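You operate a simulated robot arm through the tools that you are given. There is no shell and no other tool.

Carry out the task below with a simulated robot arm. There is one attempt and no reset: what you move stays moved.

Task
Swap the split gasket for the blue one, seat the cover and nip the red and blue bolts.
Fine: the split gasket goes into the rinse tray.

Only the result counts: the job must be done as asked and must still hold three seconds after the hand-in. Knocking over, shifting, dropping, spilling or breaking anything else fails it. A push-on lid holds only when it is set on centred and level and pressed home; a screw cap is set on level and turned clockwise until tight.

Robot
A 6-joint arm with a two-finger gripper, fixed in place. Base frame: the origin is at the foot of the arm, x ahead of it, y to its left, z up; the work surface is at about z = 0. Readings come in mm, degrees, newtons and seconds.
With the tool pointing down near the work surface it reaches from about 240 to 620 mm from the base axis. Its first joint turns from -66.0 to 66.0 degrees. Payload 1.37 kg.
The tool frame sits at the grasp point between the pads (the TCP): z along the fingers, y along the line on which they close. The tips reach 22 mm beyond it. The gripper opens to 92 mm; its body begins 65 mm behind the TCP.
Orientation is told as [roll, pitch, yaw] about the base's x, y, z axes, in that order, counted from this pose: with the fingers straight down and closing along the base's y, the tool's x points along the base's -x, its y along +y and its z along -z.

Tools
- The arm moves only by the tool step_arm. Its argument "plan" is one flat list of numbers, 6 for each row, row after row: the shift along the tool's x, y, z in mm, then the turn, a rotation vector about the tool's x, y, z in degrees. In form: [tx, ty, tz, wx, wy, wz, tx, ty, tz, wx, wy, wz, ...]. A call has 1 to 20 rows; each row shifts and turns the commanded pose from where the row before left it, along the tool's axes as they then stand. "gripper" is the opening in per cent of the stroke, from 0 (shut) to 100 (fully open), set as the call begins (left out, the last holds). Rows are played at 5 a second. More than 50 mm and 8.6 degrees between two rows, or a gripper value outside its range, and nothing of the call is played. A pose out of reach is approached as far as the arm can. The call stops where the force on the tool passes 40 N (or 10 N more than at its start, if that is more) or the arm is blocked; 0.2 s more then pass. The fingers move at their own pace (about 59.9 mm/s each) and stop on an object; they squeeze with about 26 N. The grip force told is the motor's: it shows also when the fingers shut on nothing. Time passes only in rows, and 0.2 s behind the last, so rows that do not move let the fingers close. The reply holds the time, the measured pose of the TCP, the force on the tool along the base axes, the opening and the grip force, in the units named above and with some noise, with the torque about the TCP (base axes, N m) and any sound that the robot's microphone picked up, and new pictures: "pictures" is both (left out), scene, wrist or none.
- Cameras (640 x 400 px; columns grow to the right, rows downward): "scene" is fixed at [-2.7, -423.6, 566.3]; the picture's right is [0.97, -0.23, 0.00], its down [-0.17, -0.72, -0.68] and it looks along [0.16, 0.66, -0.74] (base axes); focal length 214 px, centre (320, 200). "wrist" rides on the gripper at [71, 19, -102] in the tool frame; the picture's right is [-0.26, 0.97, 0.00], its down [-0.75, -0.20, -0.63] and it looks along [-0.60, -0.16, 0.78] (tool axes); focal length 280 px, centre (320, 200). There is no depth. A picture from a camera that has moved, and an enlarged one, comes with that camera's place and axes in the base frame and with its lens.
- enlarge(camera, box): a new picture of the part [left, top, right, bottom] of that camera's present view, enlarged. The clock stands still meanwhile.
- finish_job(): hands the job in; it is judged then, once.

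Nothing tells you positions but the pictures and the camera data. Unless the task says otherwise, let go and move clear before handing in.

The tools are called after "Call:" as name(argument=value, ...) on one line, values as JSON. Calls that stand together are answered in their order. step_arm: Moves the arm, as the interface text tells. Its arguments: {"type":"object","properties":{"plan":{"type":"array","items":{"type":"number"}},"gripper":{"type":"number"},"pictures":{"type":"string","enum":["both","scene","wrist","none"]}},"required":["plan"]} The other tools are called the same way: enlarge (camera, box) takes an enlarged picture of a part of a camera's view; finish_job () hands the job in.

At the start:

```text
t: 0.0
eef_pos: [333.3, 28.3, 409.6]
tcp_rot: [0.2, -0.1, 0.0]
wrist_force: [-0.6, 0.5, -1.0]
moment: [-0.03, 0.0, -0.01]
finger_gap: 92.1
grasp_force: 0.0
```

scene: 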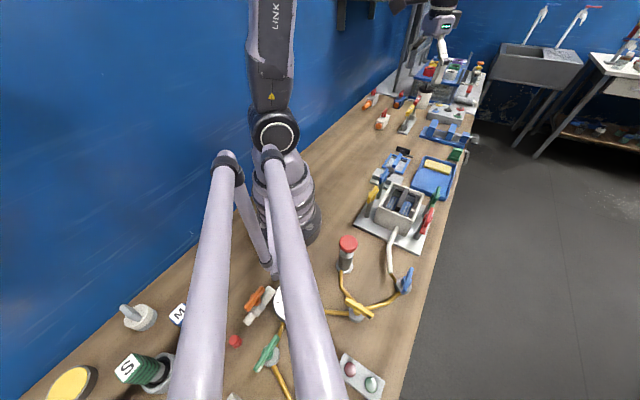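
wrist: 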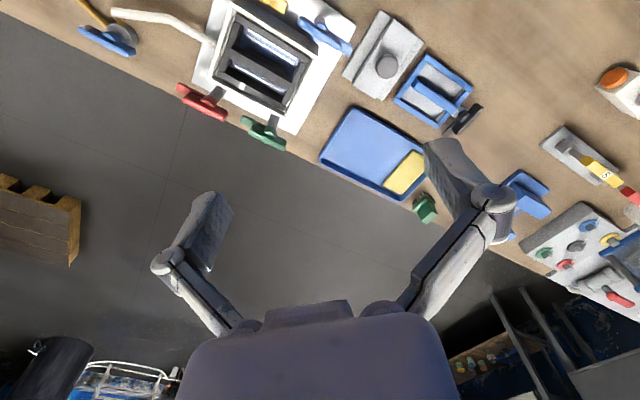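

I see a bench with a housing (a square box with coloured levers or swing bolts), a blue tray with a yellow sponge, and other parts. I'll enlarge both views first to tell the parts apart.

Call:
enlarge(camera="scene", box=[320, 120, 480, 270])

Call:
enlarge(camera="wrist", box=[80, 0, 360, 175])

Call:
enlarge(camera="wrist", box=[320, 0, 640, 200])

Call:
enlarge(camera="scene", box=[340, 40, 500, 140])

Call:
enlarge(camera="scene", box=[200, 220, 440, 400])

```text
2.67 times, centred on (400, 195) of scene
camera zoom: at [-2.7, -423.6, 566.3], right [0.97, -0.23, 0.0], down [-0.17, -0.72, -0.68], along [0.16, 0.66, -0.74], focal length 572 px, centre (107, 213)
```

zoom: 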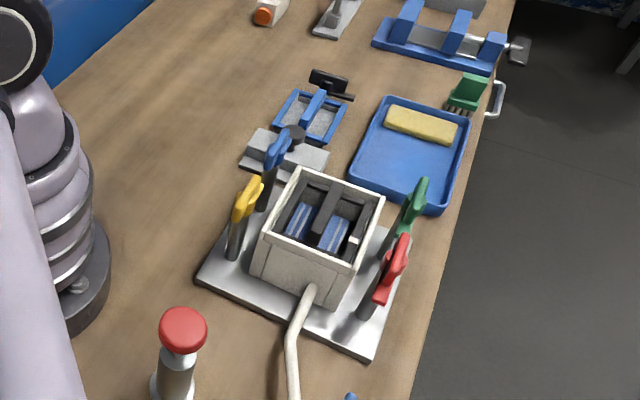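

```text
2.29 times, centred on (220, 88) of wrist
camera zoom: at [262.4, 48.0, 510.6], right [0.26, 0.97, 0.0], down [0.75, -0.2, 0.63], along [0.6, -0.16, -0.78], focal length 641 px, centre (549, 457)
```

zoom: 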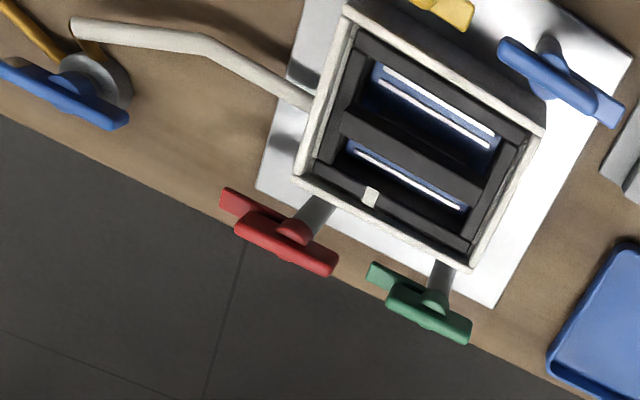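

```text
2.00 times, centred on (480, 100) of wrist
camera zoom: at [262.4, 48.0, 510.6], right [0.26, 0.97, 0.0], down [0.75, -0.2, 0.63], along [0.6, -0.16, -0.78], focal length 561 px, centre (0, 400)
```

zoom: 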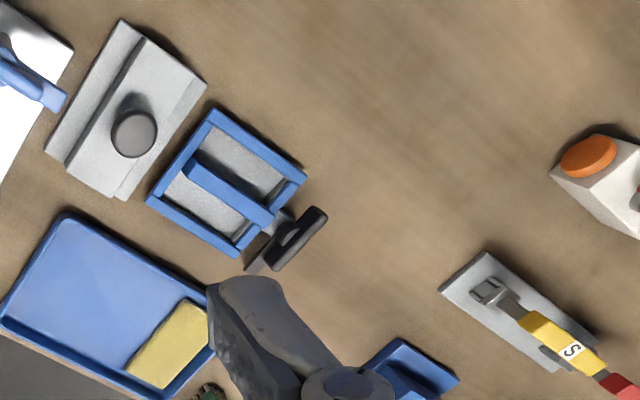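

```text
4.00 times, centred on (420, 90) of scene
camera zoom: at [-2.7, -423.6, 566.3], right [0.97, -0.23, 0.0], down [-0.17, -0.72, -0.68], along [0.16, 0.66, -0.74], focal length 858 px, centre (-80, 640)
```

zoom: 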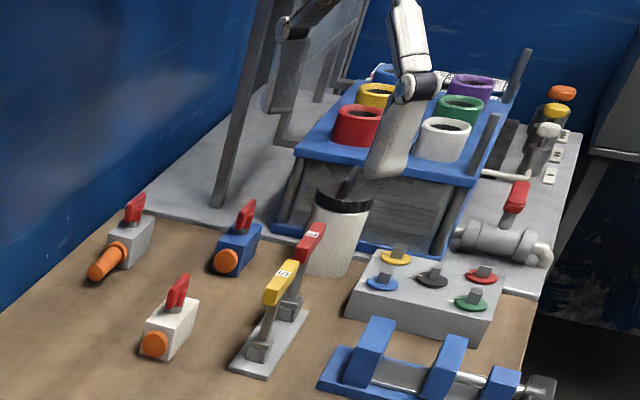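

```text
2.22 times, centred on (320, 310) of scene
camera zoom: at [-2.7, -423.6, 566.3], right [0.97, -0.23, 0.0], down [-0.17, -0.72, -0.68], along [0.16, 0.66, -0.74], focal length 477 px, centre (320, -44)
```

zoom: 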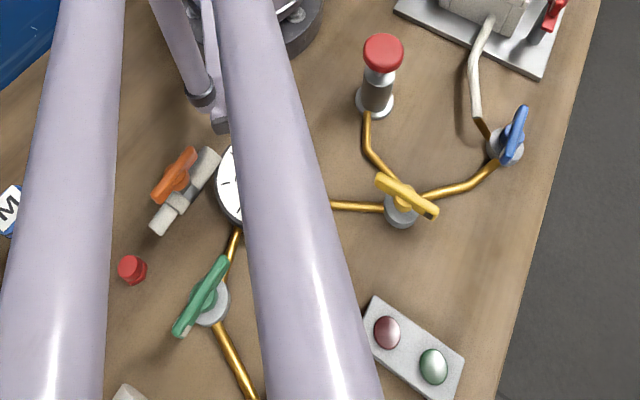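

The housing (with the black split gasket and four T-handled bolts) is at about (331, -55). The grey cover is near (392, 119), the blue gasket near (462, 199), and the rinse tray near (558, 86). I'll move for closer views before touching anything.

Call:
step_arm(plan=[30, -30, 0, 0, 0, 0, 30, -30, 0, 0, 0, 0, 20, -20, 0, 0, 0, 0, 0, 0, 0, 0, 0, 0], gripper=100)

```text
t: 1.0
eef_pos: [254.8, -52.1, 408.2]
tcp_rot: [0.1, -0.2, 0.0]
wrist_force: [-0.1, -0.1, -1.1]
moment: [0.02, 0.01, 0.01]
finger_gap: 91.8
grasp_force: 0.0
camera wrist: at [183.4, -32.5, 509.3], right [0.26, 0.97, 0.0], down [0.75, -0.2, 0.63], along [0.6, -0.16, -0.78], focal length 280 px, centre (320, 200)
```

scene: 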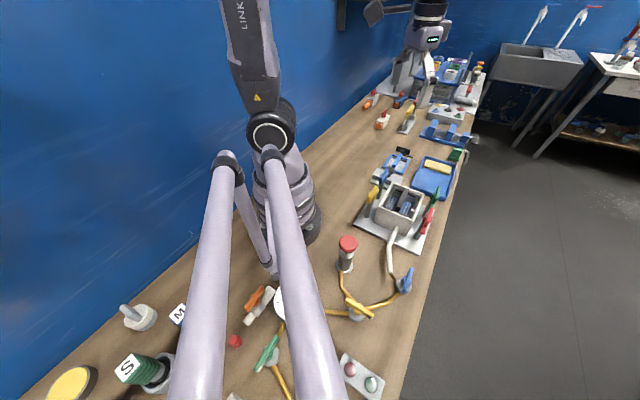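
wrist: 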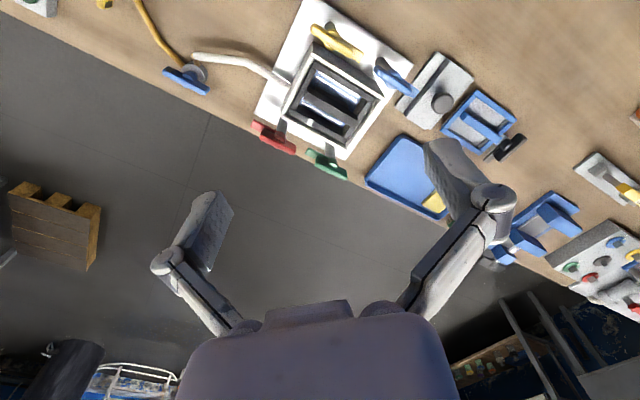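

The whole work cell is now in the wrist view. I'll enlarge the housing and the loose parts.

Call:
enlarge(camera="wrist", box=[230, 0, 440, 185])

Call:
enlarge(camera="wrist", box=[390, 40, 530, 165])

Call:
enlarge(camera="scene", box=[345, 170, 445, 255])

Call:
enlarge(camera="scene", box=[370, 135, 480, 215])

```text
2.16 times, centred on (335, 92) of wrist
camera zoom: at [183.4, -32.5, 509.3], right [0.26, 0.97, 0.0], down [0.75, -0.2, 0.63], along [0.6, -0.16, -0.78], focal length 606 px, centre (288, 432)
```

zoom: 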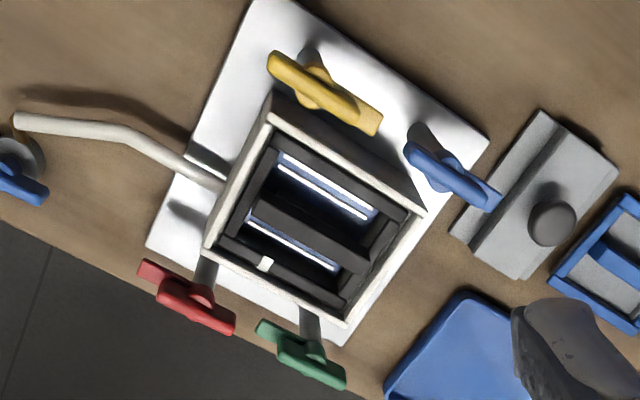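

```text
3.20 times, centred on (460, 102) of wrist
camera zoom: at [183.4, -32.5, 509.3], right [0.26, 0.97, 0.0], down [0.75, -0.2, 0.63], along [0.6, -0.16, -0.78], focal length 897 px, centre (-128, 512)
```

zoom: 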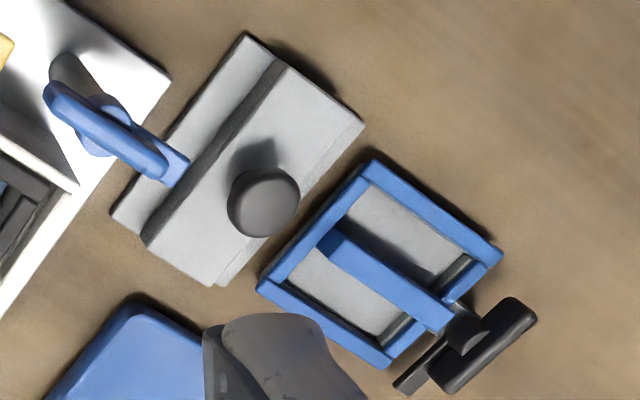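

```text
4.71 times, centred on (395, 212) of scene
camera zoom: at [-2.7, -423.6, 566.3], right [0.97, -0.23, 0.0], down [-0.17, -0.72, -0.68], along [0.16, 0.66, -0.74], focal length 1009 px, centre (-33, 141)
```

zoom: 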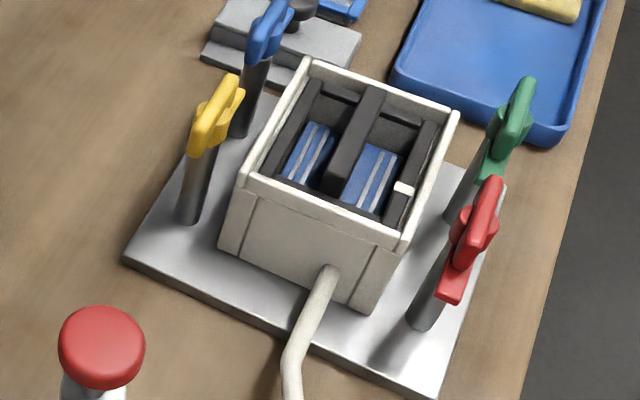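

```text
5.00 times, centred on (425, 175) of scene
camera zoom: at [-2.7, -423.6, 566.3], right [0.97, -0.23, 0.0], down [-0.17, -0.72, -0.68], along [0.16, 0.66, -0.74], focal length 1072 px, centre (-205, 325)
```

zoom: 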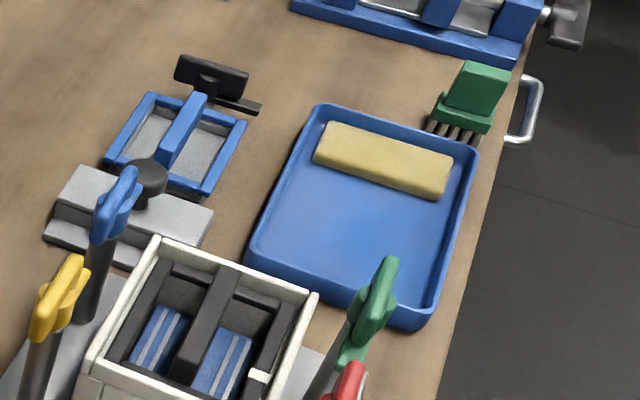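

The housing is a box about 125 x 99 mm and 88 mm tall, turned about 44° in the base frame and centred near (337, -56). The blue gasket, about 110 x 85 mm, is at about (470, 200) with the same angle. I'll hover over the housing with the gripper yawed 44° for a closer look.

Call:
step_arm(plan=[-20.5, -1, 37, 0, 0, 0, -20.5, -1, 37, 0, 0, 0, -20.5, -1, 37, 0, 0, 0, -20.5, -1, 37, 0, 0, 0, 0, 0, 0, 0, 0, -7.33, 0, 0, 0, 0, 0, -7.33, 0, 0, 0, 0, 0, -7.33, 0, 0, 0, 0, 0, -7.33, 0, 0, 0, 0, 0, -7.33, 0, 0, 0, 0, 0, -7.33, 0, 0, 0, 0, 0, 0])

```text
t: 3.4
eef_pos: [335.7, -55.2, 262.1]
tcp_rot: [0.0, -0.1, 44.2]
wrist_force: [0.2, -0.4, 0.5]
moment: [-0.01, -0.02, 0.02]
finger_gap: 92.1
grasp_force: 0.0
camera wrist: at [271.3, -90.8, 362.5], right [-0.48, 0.88, 0.0], down [0.68, 0.38, 0.63], along [0.55, 0.3, -0.78], focal length 280 px, centre (320, 200)
```

scene: 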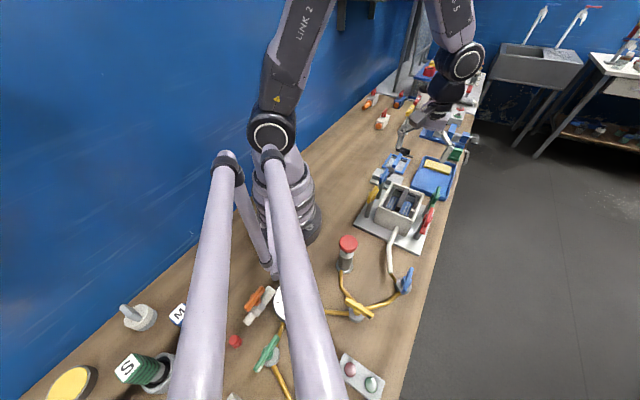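
wrist: 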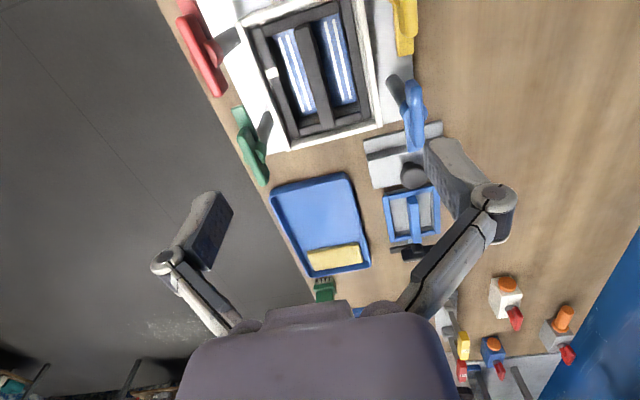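

My gripper is now over the housing at yaw 44°. I'll enlarge the housing and the parts.

Call:
enlarge(camera="wrist", box=[160, 0, 440, 175])

Call:
enlarge(camera="wrist", box=[260, 100, 460, 300])

Call:
enlarge(camera="scene", box=[370, 70, 480, 155])

```text
2.29 times, centred on (300, 88) of wrist
camera zoom: at [271.3, -90.8, 362.5], right [-0.48, 0.88, 0.0], down [0.68, 0.38, 0.63], along [0.55, 0.3, -0.78], focal length 641 px, centre (366, 457)
```

zoom: 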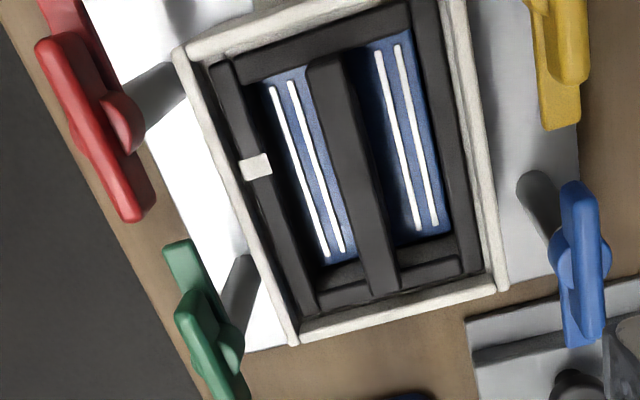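

```text
2.00 times, centred on (360, 200) of wrist
camera zoom: at [271.3, -90.8, 362.5], right [-0.48, 0.88, 0.0], down [0.68, 0.38, 0.63], along [0.55, 0.3, -0.78], focal length 561 px, centre (240, 200)
```

zoom: 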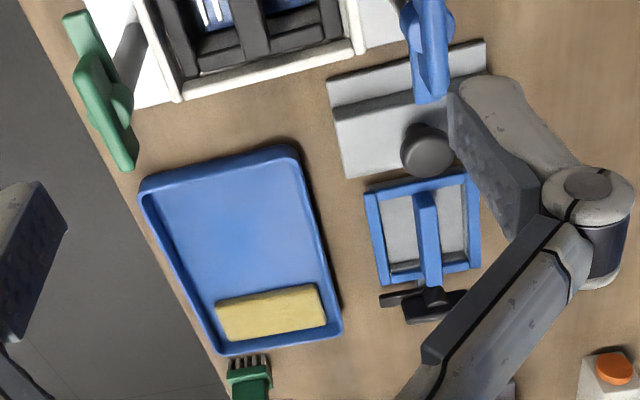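

```text
4.71 times, centred on (425, 112) of scene
camera zoom: at [-2.7, -423.6, 566.3], right [0.97, -0.23, 0.0], down [-0.17, -0.72, -0.68], along [0.16, 0.66, -0.74], focal length 1009 px, centre (-174, 612)
```

zoom: 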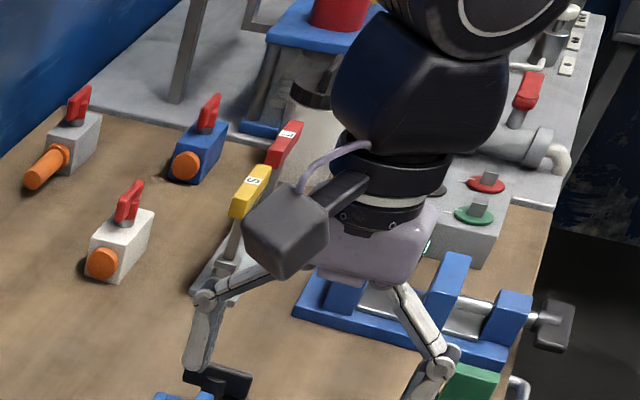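

The gasket sits inside the housing, with a crossbar along its long axis that I can grip. The bolts are T-handles on posts at about z 110. Next I'll hover over the cover and blue gasket for close views.

Call:
step_arm(plan=[-36, 15, 8, 0, 0, 0, -36, 15, 8, 0, 0, 0, -36, 15, 8, 0, 0, 0, -36, 15, 8, 0, 0, 0, -36, 15, 8, 0, 0, 0, -36, 14, 10, 0, 0, 0, 0, 0, 0, 0, 0, 0])

```text
t: 5.0
eef_pos: [430.3, 159.6, 211.6]
tcp_rot: [0.1, -0.1, 44.0]
wrist_force: [0.0, -0.6, 0.0]
moment: [0.0, 0.01, 0.0]
finger_gap: 92.1
grasp_force: 0.1
camera wrist: at [366.1, 123.3, 312.7], right [-0.48, 0.88, 0.0], down [0.68, 0.38, 0.63], along [0.55, 0.3, -0.78], focal length 280 px, centre (320, 200)
```

scene: 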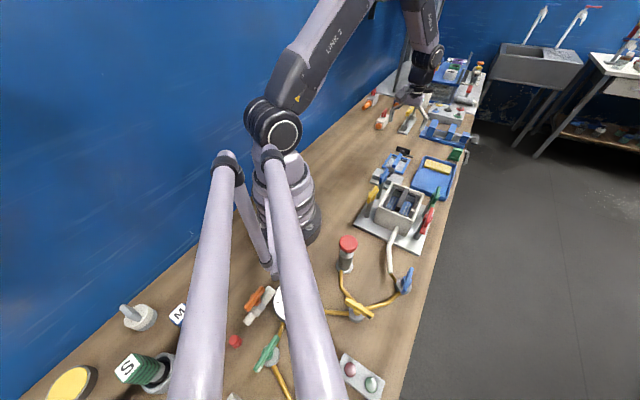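
wrist: 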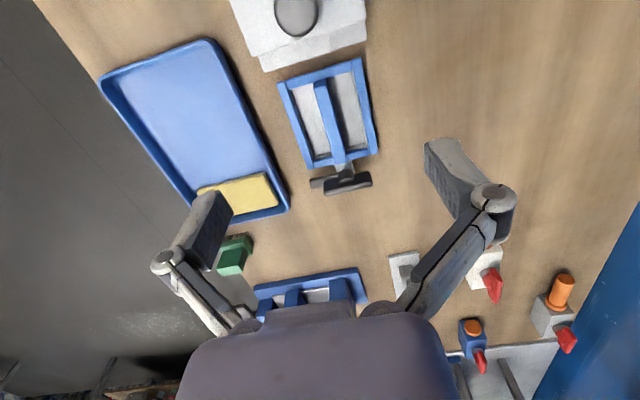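

Call:
enlarge(camera="wrist", box=[220, 0, 400, 200])

Call:
enlarge(camera="wrist", box=[80, 20, 300, 290])

Call:
enlarge(camera="scene", box=[360, 140, 470, 260])

```text
2.00 times, centred on (310, 100) of wrist
camera zoom: at [366.1, 123.3, 312.7], right [-0.48, 0.88, 0.0], down [0.68, 0.38, 0.63], along [0.55, 0.3, -0.78], focal length 561 px, centre (340, 400)
```

zoom: 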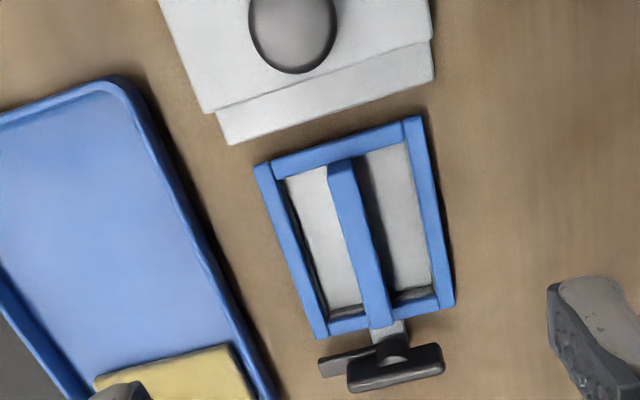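

```text
1.48 times, centred on (190, 155) of wrist
camera zoom: at [366.1, 123.3, 312.7], right [-0.48, 0.88, 0.0], down [0.68, 0.38, 0.63], along [0.55, 0.3, -0.78], focal length 415 px, centre (513, 267)
```

zoom: 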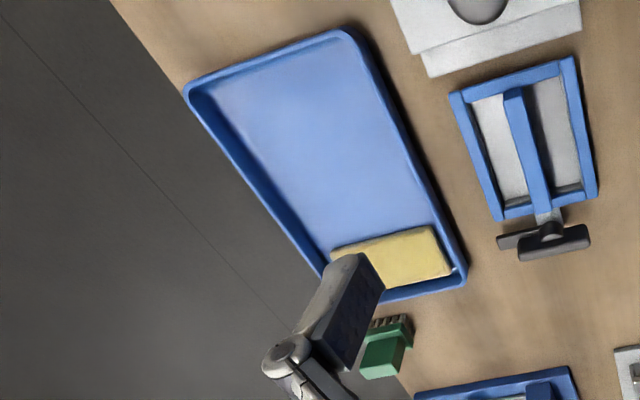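

```text
3.33 times, centred on (415, 200) of scene
camera zoom: at [-2.6, -423.6, 566.3], right [0.97, -0.23, 0.0], down [-0.17, -0.72, -0.68], along [0.16, 0.66, -0.74], focal length 715 px, centre (3, 200)
```

zoom: 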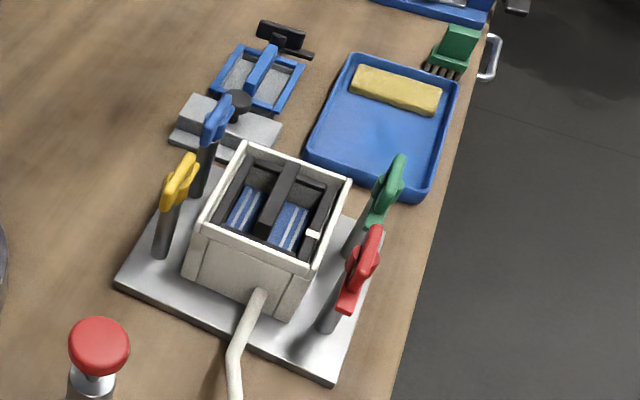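

The spare gasket seems to sit on a grey plate with a black T-shaped item at one end. I'll zoom in hard on that item, the bolts and the cover.

Call:
enlarge(camera="scene", box=[388, 142, 416, 160])

Call:
enlarge(camera="wrist", box=[270, 50, 390, 200])

Call:
enlarge(camera="scene", box=[408, 180, 448, 225])

Call:
enlarge(camera="scene", box=[364, 162, 404, 207])

Call:
enlarge(camera="scene", box=[376, 178, 432, 222])

```text
16.00 times, centred on (402, 151) of scene
camera zoom: at [-2.6, -423.6, 566.3], right [0.97, -0.23, 0.0], down [-0.17, -0.72, -0.68], along [0.16, 0.66, -0.74], focal length 3432 px, centre (-992, 984)
```

zoom: 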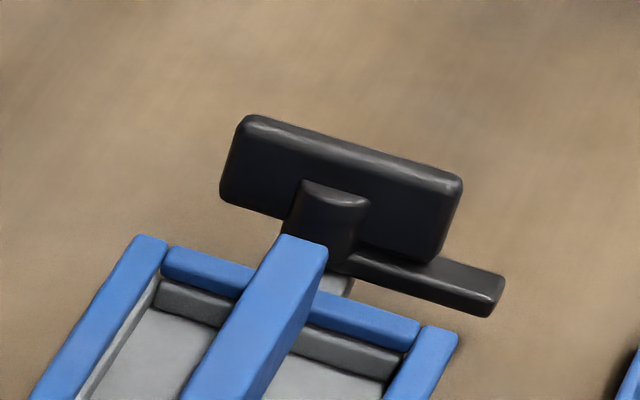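

```text
2.67 times, centred on (330, 125) of wrist
camera zoom: at [366.1, 123.3, 312.7], right [-0.48, 0.88, 0.0], down [0.68, 0.38, 0.63], along [0.55, 0.3, -0.78], focal length 748 px, centre (293, 400)
```

zoom: 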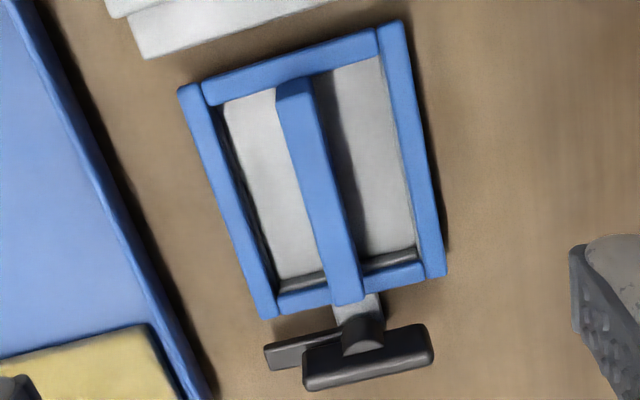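

```text
8.89 times, centred on (428, 202) of scene
camera zoom: at [-2.6, -423.6, 566.3], right [0.97, -0.23, 0.0], down [-0.17, -0.72, -0.68], along [0.16, 0.66, -0.74], focal length 1906 px, centre (-640, 178)
```

zoom: 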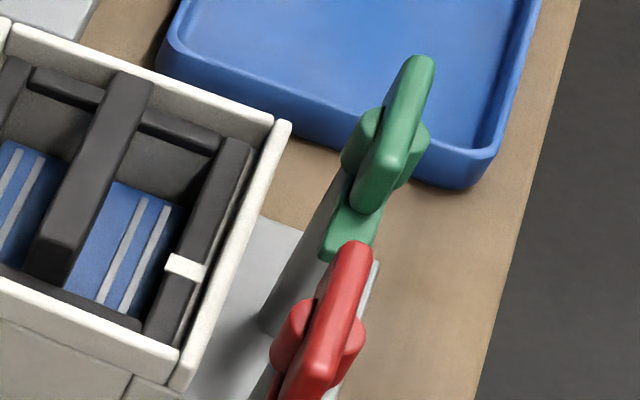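

```text
8.89 times, centred on (384, 184) of scene
camera zoom: at [-2.6, -423.6, 566.3], right [0.97, -0.23, 0.0], down [-0.17, -0.72, -0.68], along [0.16, 0.66, -0.74], focal length 1906 px, centre (-249, 338)
```

zoom: 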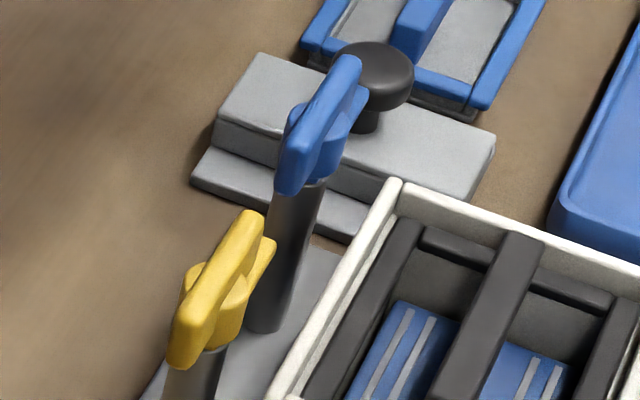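

```text
9.09 times, centred on (404, 200) of scene
camera zoom: at [-2.6, -423.6, 566.3], right [0.97, -0.23, 0.0], down [-0.17, -0.72, -0.68], along [0.16, 0.66, -0.74], focal length 1950 px, centre (-444, 200)
```

zoom: 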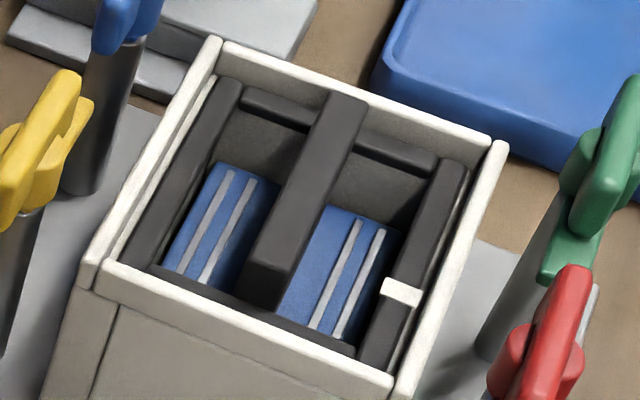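

The geometry is now clear:

| Part | Measurement |
|---|---|
| Split gasket crossbar | top z about 99, centre about (340, -57) |
| Blue gasket crossbar | top z about 38, centre about (469, 192) |
| Bolts | one-sided hooks; a clockwise quarter-turn should bring them over the cover |
| Tray | free area centred about (553, 62) |

I'll go above the split gasket with the fingers partly closed and check alignment.

Call:
step_arm(plan=[36, -15.6, 0, 0, 0, 0, 36, -15.6, 0, 0, 0, 0, 36, -15.6, 0, 0, 0, 0, 36, -15.6, 0, 0, 0, 0, 36, -15.6, 0, 0, 0, 0, 35.8, -15.4, 0, 0, 0, 0, 0, 0, 40, 0, 0, 0, 0, 0, 0, 0, 0, 0], gripper=42)

Call:
enlarge(camera="wrist", box=[200, 0, 440, 220])

Call:
enlarge(camera="scene", box=[360, 120, 460, 220])

```text
t: 6.8
eef_pos: [337.0, -57.1, 173.8]
tcp_rot: [0.0, -0.2, 44.1]
wrist_force: [-0.1, 0.1, 0.5]
moment: [-0.03, 0.01, 0.02]
finger_gap: 38.4
grasp_force: 0.0
camera wrist: at [273.6, -92.8, 274.2], right [-0.48, 0.88, 0.0], down [0.68, 0.38, 0.63], along [0.55, 0.3, -0.78], focal length 280 px, centre (320, 200)
```

scene: 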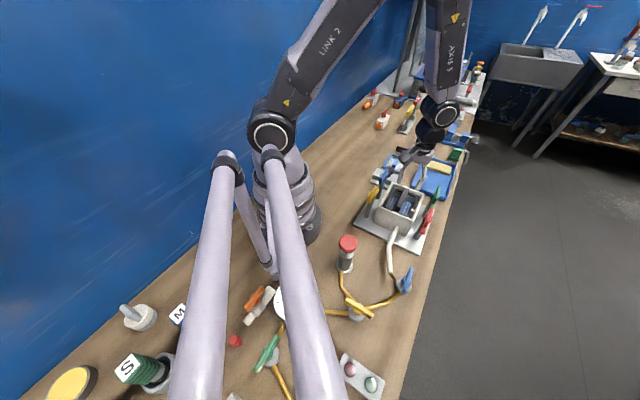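
wrist: 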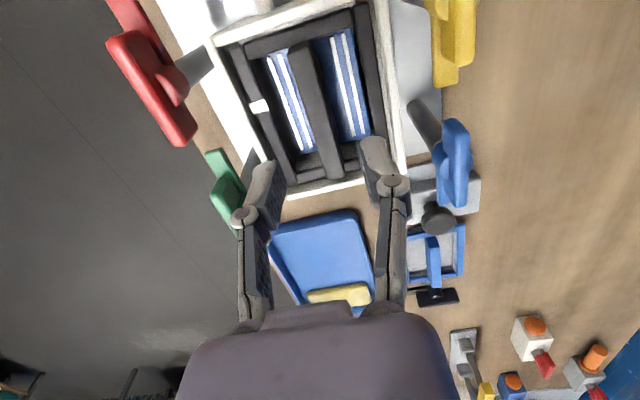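

```text
1.82 times, centred on (320, 110) of wrist
camera zoom: at [273.6, -92.8, 274.2], right [-0.48, 0.88, 0.0], down [0.68, 0.38, 0.63], along [0.55, 0.3, -0.78], focal length 510 px, centre (320, 364)
```

zoom: 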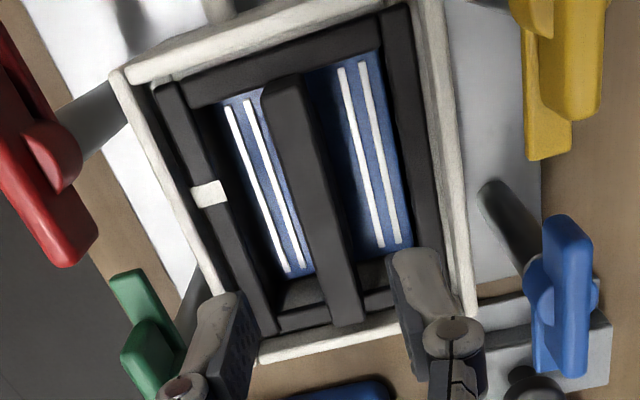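

```text
4.00 times, centred on (410, 170) of scene
camera zoom: at [-2.7, -423.6, 566.3], right [0.97, -0.23, 0.0], down [-0.17, -0.72, -0.68], along [0.16, 0.66, -0.74], focal length 858 px, centre (-40, 320)
```

zoom: 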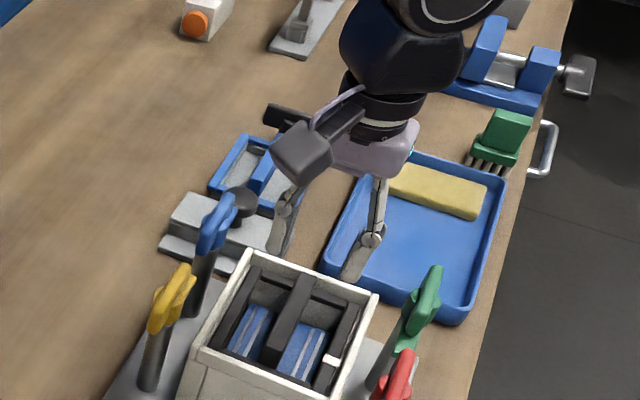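

The gripper straddles the bar, with its centre about 1.5 mm off to one side. I'll correct that, narrow the fingers and descend so the tips come to about z 88, level with the housing's top edge.

Call:
step_arm(plan=[0, -1.5, 0, 0, 0, 0.4, 0, 0, 16, 0, 0, 0, 0, 0, 16, 0, 0, 0, 0, 0, 10, 0, 0, 0, 0, 0, 0, 0, 0, 0], gripper=30)

Call:
enlarge(camera="wrist", box=[200, 0, 440, 220])

Call:
enlarge(camera="scene", box=[360, 140, 460, 220])

```text
t: 8.0
eef_pos: [339.6, -58.0, 129.0]
tcp_rot: [0.0, 0.0, 43.6]
wrist_force: [0.6, -0.6, 0.4]
moment: [0.03, -0.03, -0.01]
finger_gap: 27.9
grasp_force: 0.1
camera wrist: at [275.4, -93.4, 231.2], right [-0.48, 0.88, 0.0], down [0.69, 0.37, 0.63], along [0.55, 0.3, -0.78], focal length 280 px, centre (320, 200)
```

scene: 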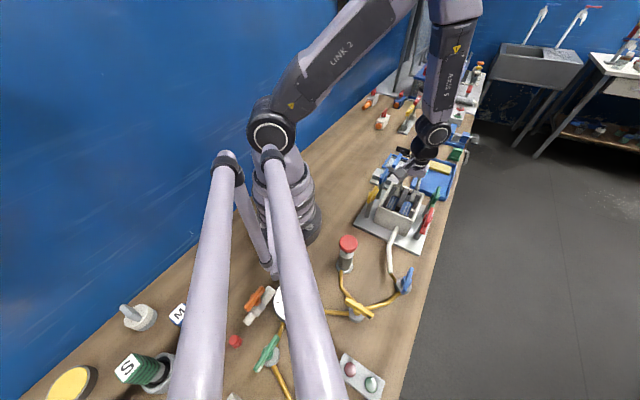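
wrist: 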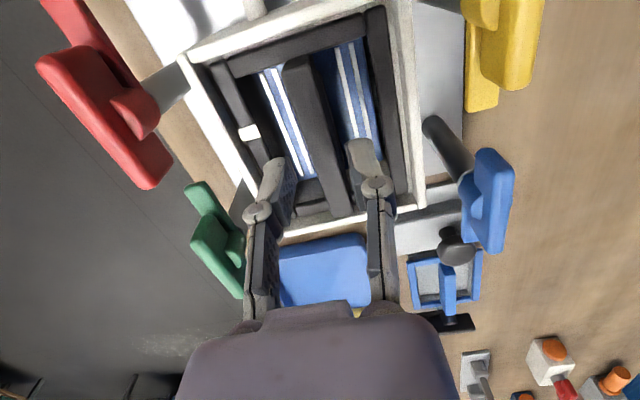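

```text
1.82 times, centred on (320, 110) of wrist
camera zoom: at [275.4, -93.4, 231.2], right [-0.48, 0.88, 0.0], down [0.69, 0.37, 0.63], along [0.55, 0.3, -0.78], focal length 510 px, centre (320, 364)
```

zoom: 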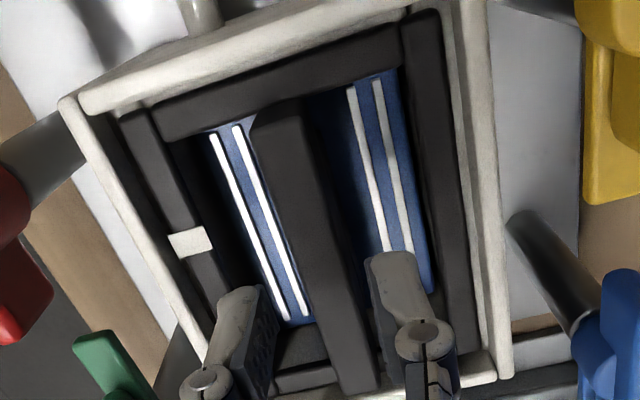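

```text
5.00 times, centred on (410, 180) of scene
camera zoom: at [-2.7, -423.6, 566.3], right [0.97, -0.23, 0.0], down [-0.17, -0.72, -0.68], along [0.16, 0.66, -0.74], focal length 1072 px, centre (-130, 300)
```

zoom: 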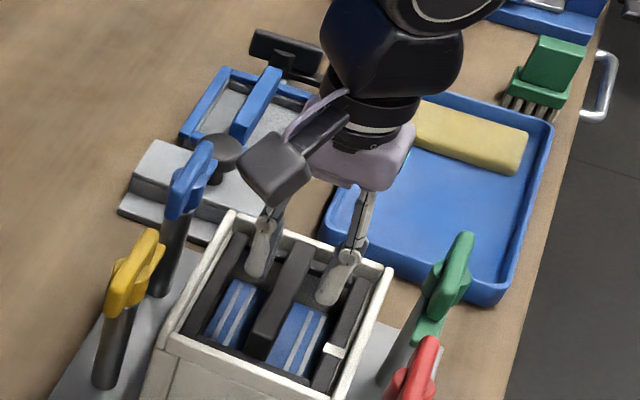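

The bar is centred between the tips. I'll descend 19 mm and close on it.

Call:
step_arm(plan=[0, 0, 10, 0, 0, 0, 0, 0, 9, 0, 0, 0, 0, 0, 0, 0, 0, 0], pictures="none")

Call:
step_arm(plan=[0, 0, 0, 0, 0, 0, 0, 0, 0, 0, 0, 0, 0, 0, 0, 0, 0, 0, 0, 0, 0, 0, 0, 0], gripper=0)

Call:
enlarge(camera="wrist", box=[200, 0, 440, 220])

Call:
enlarge(camera="scene", box=[370, 150, 440, 220])

```text
t: 8.8
eef_pos: [339.8, -59.8, 110.4]
tcp_rot: [0.0, -0.1, 43.6]
wrist_force: [0.2, -0.9, 0.7]
moment: [0.02, 0.01, 0.01]
finger_gap: 27.6
grasp_force: 0.0
```

```text
t: 9.8
eef_pos: [339.5, -59.8, 111.0]
tcp_rot: [0.0, -0.1, 43.6]
wrist_force: [0.3, 0.2, 0.5]
moment: [-0.03, -0.01, 0.04]
finger_gap: 13.2
grasp_force: 26.4
camera wrist: at [275.5, -93.7, 211.7], right [-0.48, 0.88, 0.0], down [0.69, 0.37, 0.63], along [0.55, 0.3, -0.78], focal length 280 px, centre (320, 200)
```

scene: 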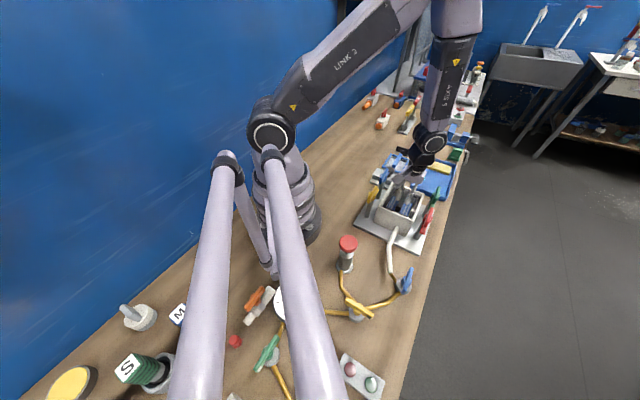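
wrist: 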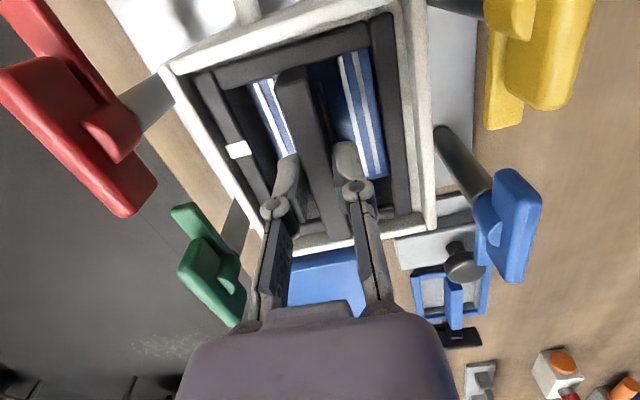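

```text
1.82 times, centred on (320, 110) of wrist
camera zoom: at [275.5, -93.7, 211.7], right [-0.48, 0.88, 0.0], down [0.69, 0.37, 0.63], along [0.55, 0.3, -0.78], focal length 510 px, centre (320, 364)
```

zoom: 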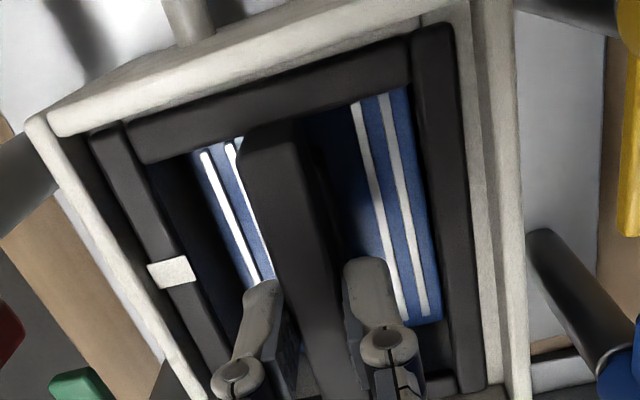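

```text
5.71 times, centred on (405, 185) of scene
camera zoom: at [-2.7, -423.6, 566.3], right [0.97, -0.23, 0.0], down [-0.17, -0.72, -0.68], along [0.16, 0.66, -0.74], focal length 1226 px, centre (-166, 286)
```

zoom: 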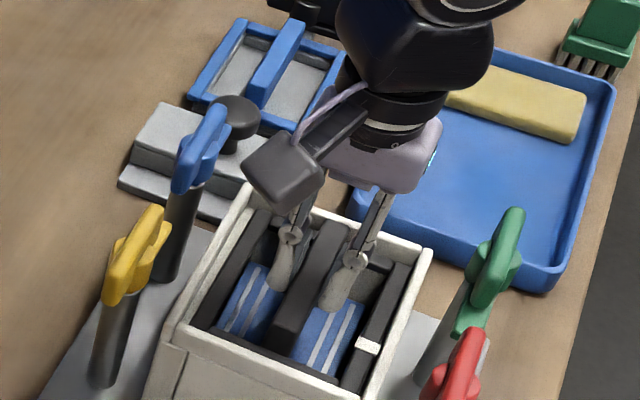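

The gripper holds the bar, with a 13.2 mm gap and 26 N. Before lifting I'll zoom in on the bar end as a reference for seating the blue gasket.

Call:
enlarge(camera="wrist", box=[200, 10, 360, 110])

Call:
step_arm(plan=[0, 0, -6, 0, 0, 0, 0, 0, -8, 0, 0, 0, 0, 0, -10, 0, 0, 0, 0, 0, -12, 0, 0, 0, 0, 0, 0, 0, 0, 0])

Call:
enlarge(camera="scene", box=[370, 130, 440, 220])

Call:
enlarge(camera="wrist", box=[200, 10, 440, 210])

```text
4.00 times, centred on (280, 60) of wrist
camera zoom: at [275.5, -93.7, 211.7], right [-0.48, 0.88, 0.0], down [0.69, 0.37, 0.63], along [0.55, 0.3, -0.78], focal length 1122 px, centre (480, 760)
```

zoom: 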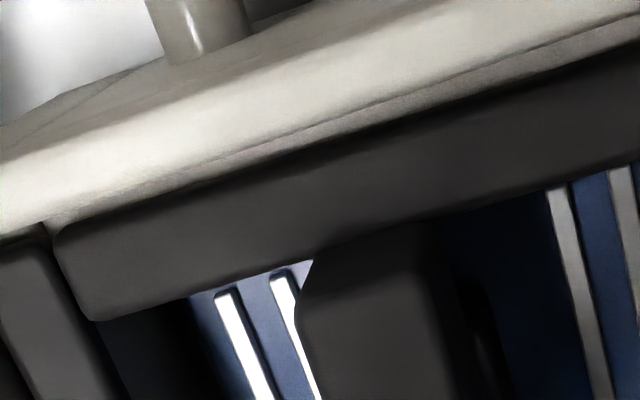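

```text
t: 11.0
eef_pos: [340.0, -56.7, 145.9]
tcp_rot: [-0.1, -0.1, 43.6]
wrist_force: [-0.3, -0.3, -1.3]
moment: [0.0, -0.02, -0.01]
finger_gap: 13.3
grasp_force: 26.2
camera wrist: at [275.2, -93.3, 247.6], right [-0.48, 0.88, 0.0], down [0.69, 0.37, 0.63], along [0.55, 0.3, -0.78], focal length 280 px, centre (320, 200)
```

scene: 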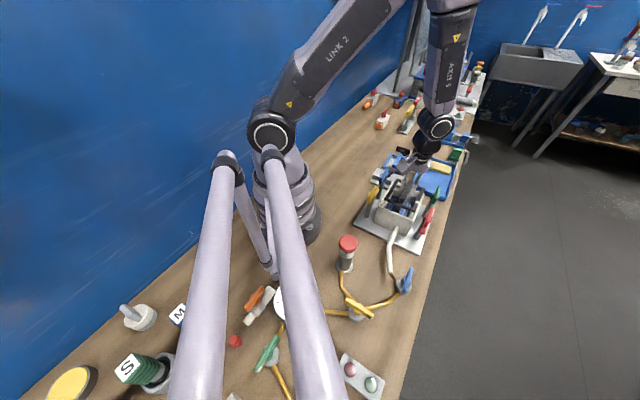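
wrist: 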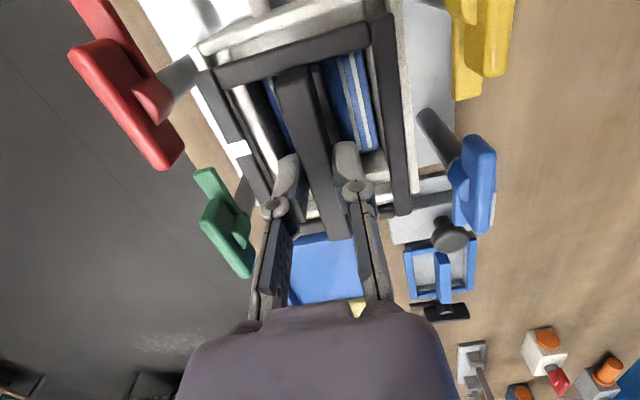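

```text
4.44 times, centred on (405, 175) of scene
camera zoom: at [-2.7, -423.6, 566.3], right [0.97, -0.23, 0.0], down [-0.17, -0.72, -0.68], along [0.16, 0.66, -0.74], focal length 953 px, centre (-58, 311)
```

zoom: 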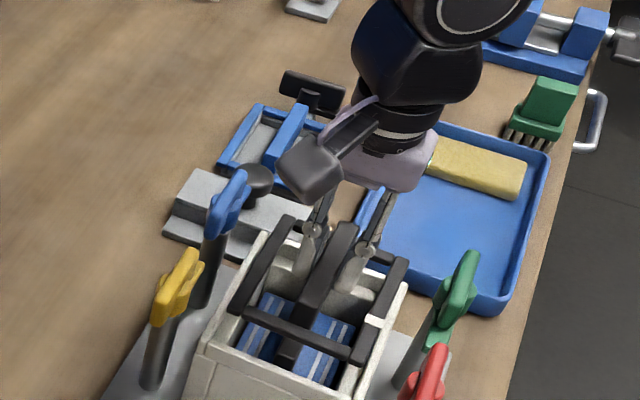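

```text
2.00 times, centred on (320, 110) of wrist
camera zoom: at [275.2, -93.3, 247.6], right [-0.48, 0.88, 0.0], down [0.69, 0.37, 0.63], along [0.55, 0.3, -0.78], focal length 561 px, centre (320, 380)
```

zoom: 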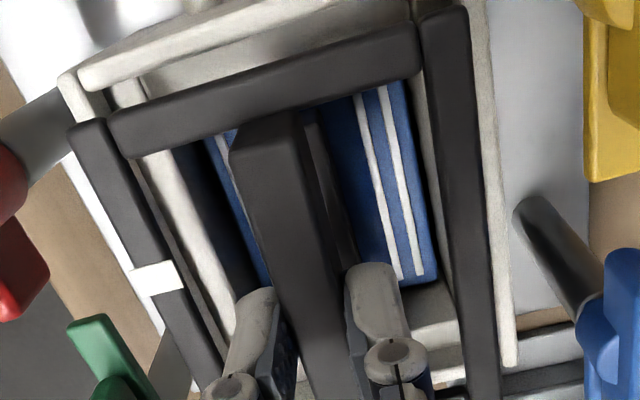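

The split gasket came out cleanly. I'll raise it clear of the handles and carry it over the free part of the rinse tray.

Call:
step_arm(plan=[0, 0, -25, 0, 0, 0, 0, 0, -25, 0, 0, 0, -30, -7.4, 0, 0, 0, 0, -30, -7.4, 0, 0, 0, 0, -30, -7.4, 0, 0, 0, 0, -30, -7.4, 0, 0, 0, 0, -30, -7.4, 0, 0, 0, 0, -30, -7.4, 0, 0, 0, 0, -30, -7.4, 0, 0, 0, 0, -28.3, -7.3, 0, 0, 0, 0, 0, 0, 0, 0, 0, 0])

Call:
enlarge(camera="scene", box=[390, 90, 490, 210])

Call:
enlarge(camera="wrist", box=[160, 0, 480, 240])

```text
t: 13.4
eef_pos: [552.6, 63.5, 196.5]
tcp_rot: [0.1, -0.2, 43.6]
wrist_force: [-0.3, 0.1, -1.0]
moment: [-0.01, -0.04, 0.0]
finger_gap: 13.2
grasp_force: 25.7
camera wrist: at [488.8, 27.7, 297.4], right [-0.48, 0.88, 0.0], down [0.69, 0.37, 0.63], along [0.55, 0.3, -0.78], focal length 280 px, centre (320, 200)
```

scene: 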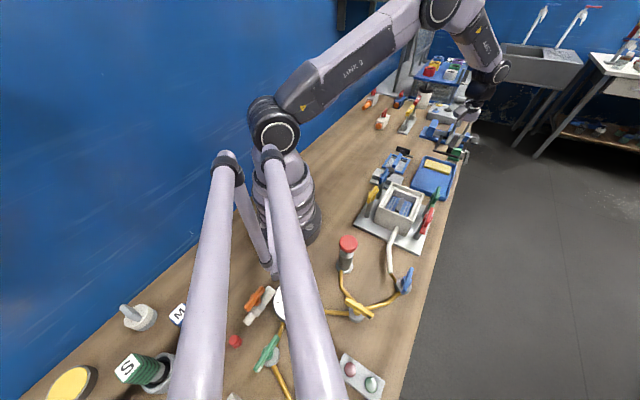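
wrist: 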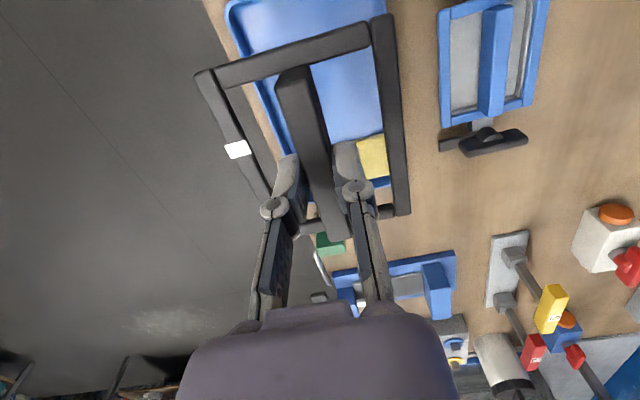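

```text
3.33 times, centred on (440, 150) of scene
camera zoom: at [-2.6, -423.6, 566.3], right [0.97, -0.23, 0.0], down [-0.17, -0.72, -0.68], along [0.16, 0.66, -0.74], focal length 715 px, centre (-80, 367)
```

zoom: 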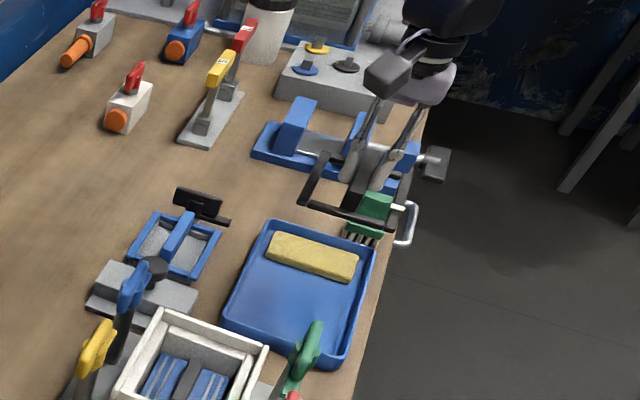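

```text
1.67 times, centred on (320, 120) of wrist
camera zoom: at [488.8, 27.7, 297.4], right [-0.48, 0.88, 0.0], down [0.69, 0.37, 0.63], along [0.55, 0.3, -0.78], focal length 467 px, centre (320, 333)
```

zoom: 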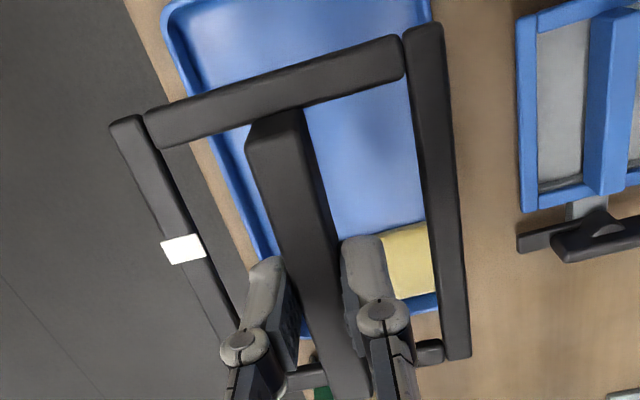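

The gasket is over the free part of the tray, clear of the sponge. I'll lower it to about z 65, then look.

Call:
step_arm(plan=[0, 0, 30, 0, 0, 0, 0, 0, 30, 0, 0, 0, 0, 0, 30, 0, 0, 0, 0, 0, 25, 0, 0, 0, 0, 0, 16, 0, 0, 0, 0, 0, 0, 0, 0, 0])

Call:
enlarge(camera="scene", box=[400, 130, 480, 210])

Call:
enlarge(camera="wrist", box=[160, 0, 480, 240])

```text
t: 14.8
eef_pos: [554.6, 63.0, 64.9]
tcp_rot: [0.0, -0.1, 43.6]
wrist_force: [0.5, -0.4, 0.7]
moment: [-0.01, 0.02, -0.01]
finger_gap: 13.2
grasp_force: 26.1
camera wrist: at [489.4, 27.5, 165.7], right [-0.48, 0.88, 0.0], down [0.69, 0.37, 0.63], along [0.55, 0.3, -0.78], focal length 280 px, centre (320, 200)
```

scene: 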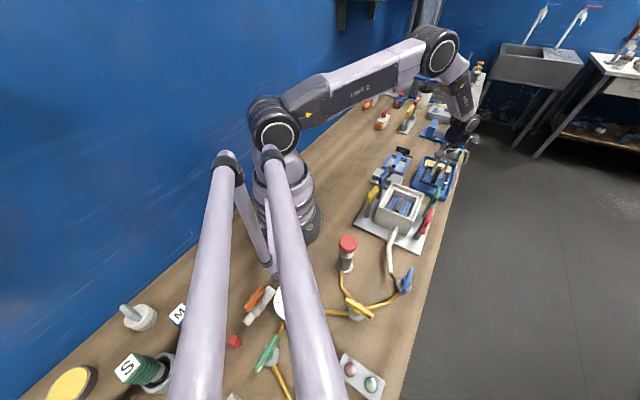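
wrist: 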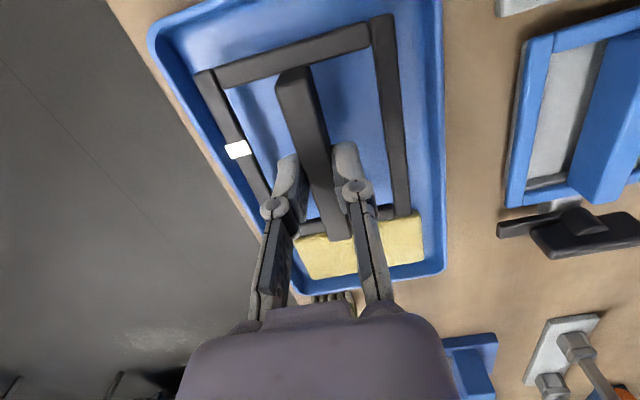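

```text
5.00 times, centred on (440, 170) of scene
camera zoom: at [-2.7, -423.6, 566.3], right [0.97, -0.23, 0.0], down [-0.17, -0.72, -0.68], along [0.16, 0.66, -0.74], focal length 1072 px, centre (-280, 350)
```

zoom: 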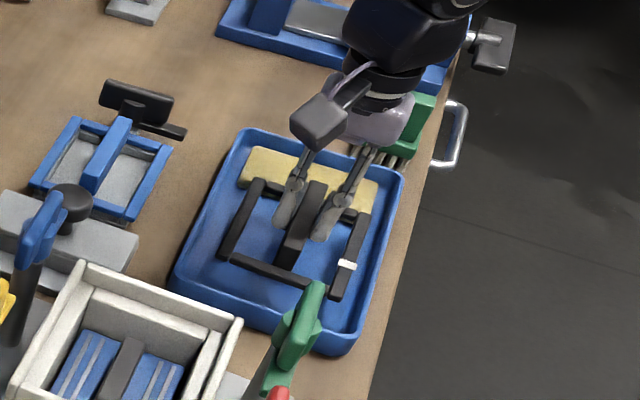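

```text
1.67 times, centred on (320, 120) of wrist
camera zoom: at [489.4, 27.5, 165.7], right [-0.48, 0.88, 0.0], down [0.69, 0.37, 0.63], along [0.55, 0.3, -0.78], focal length 467 px, centre (320, 333)
```

zoom: 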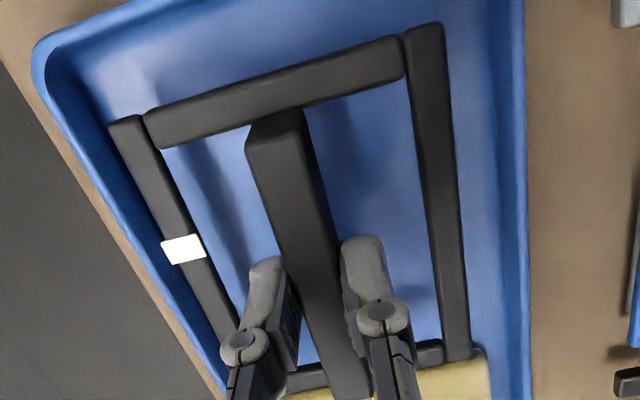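

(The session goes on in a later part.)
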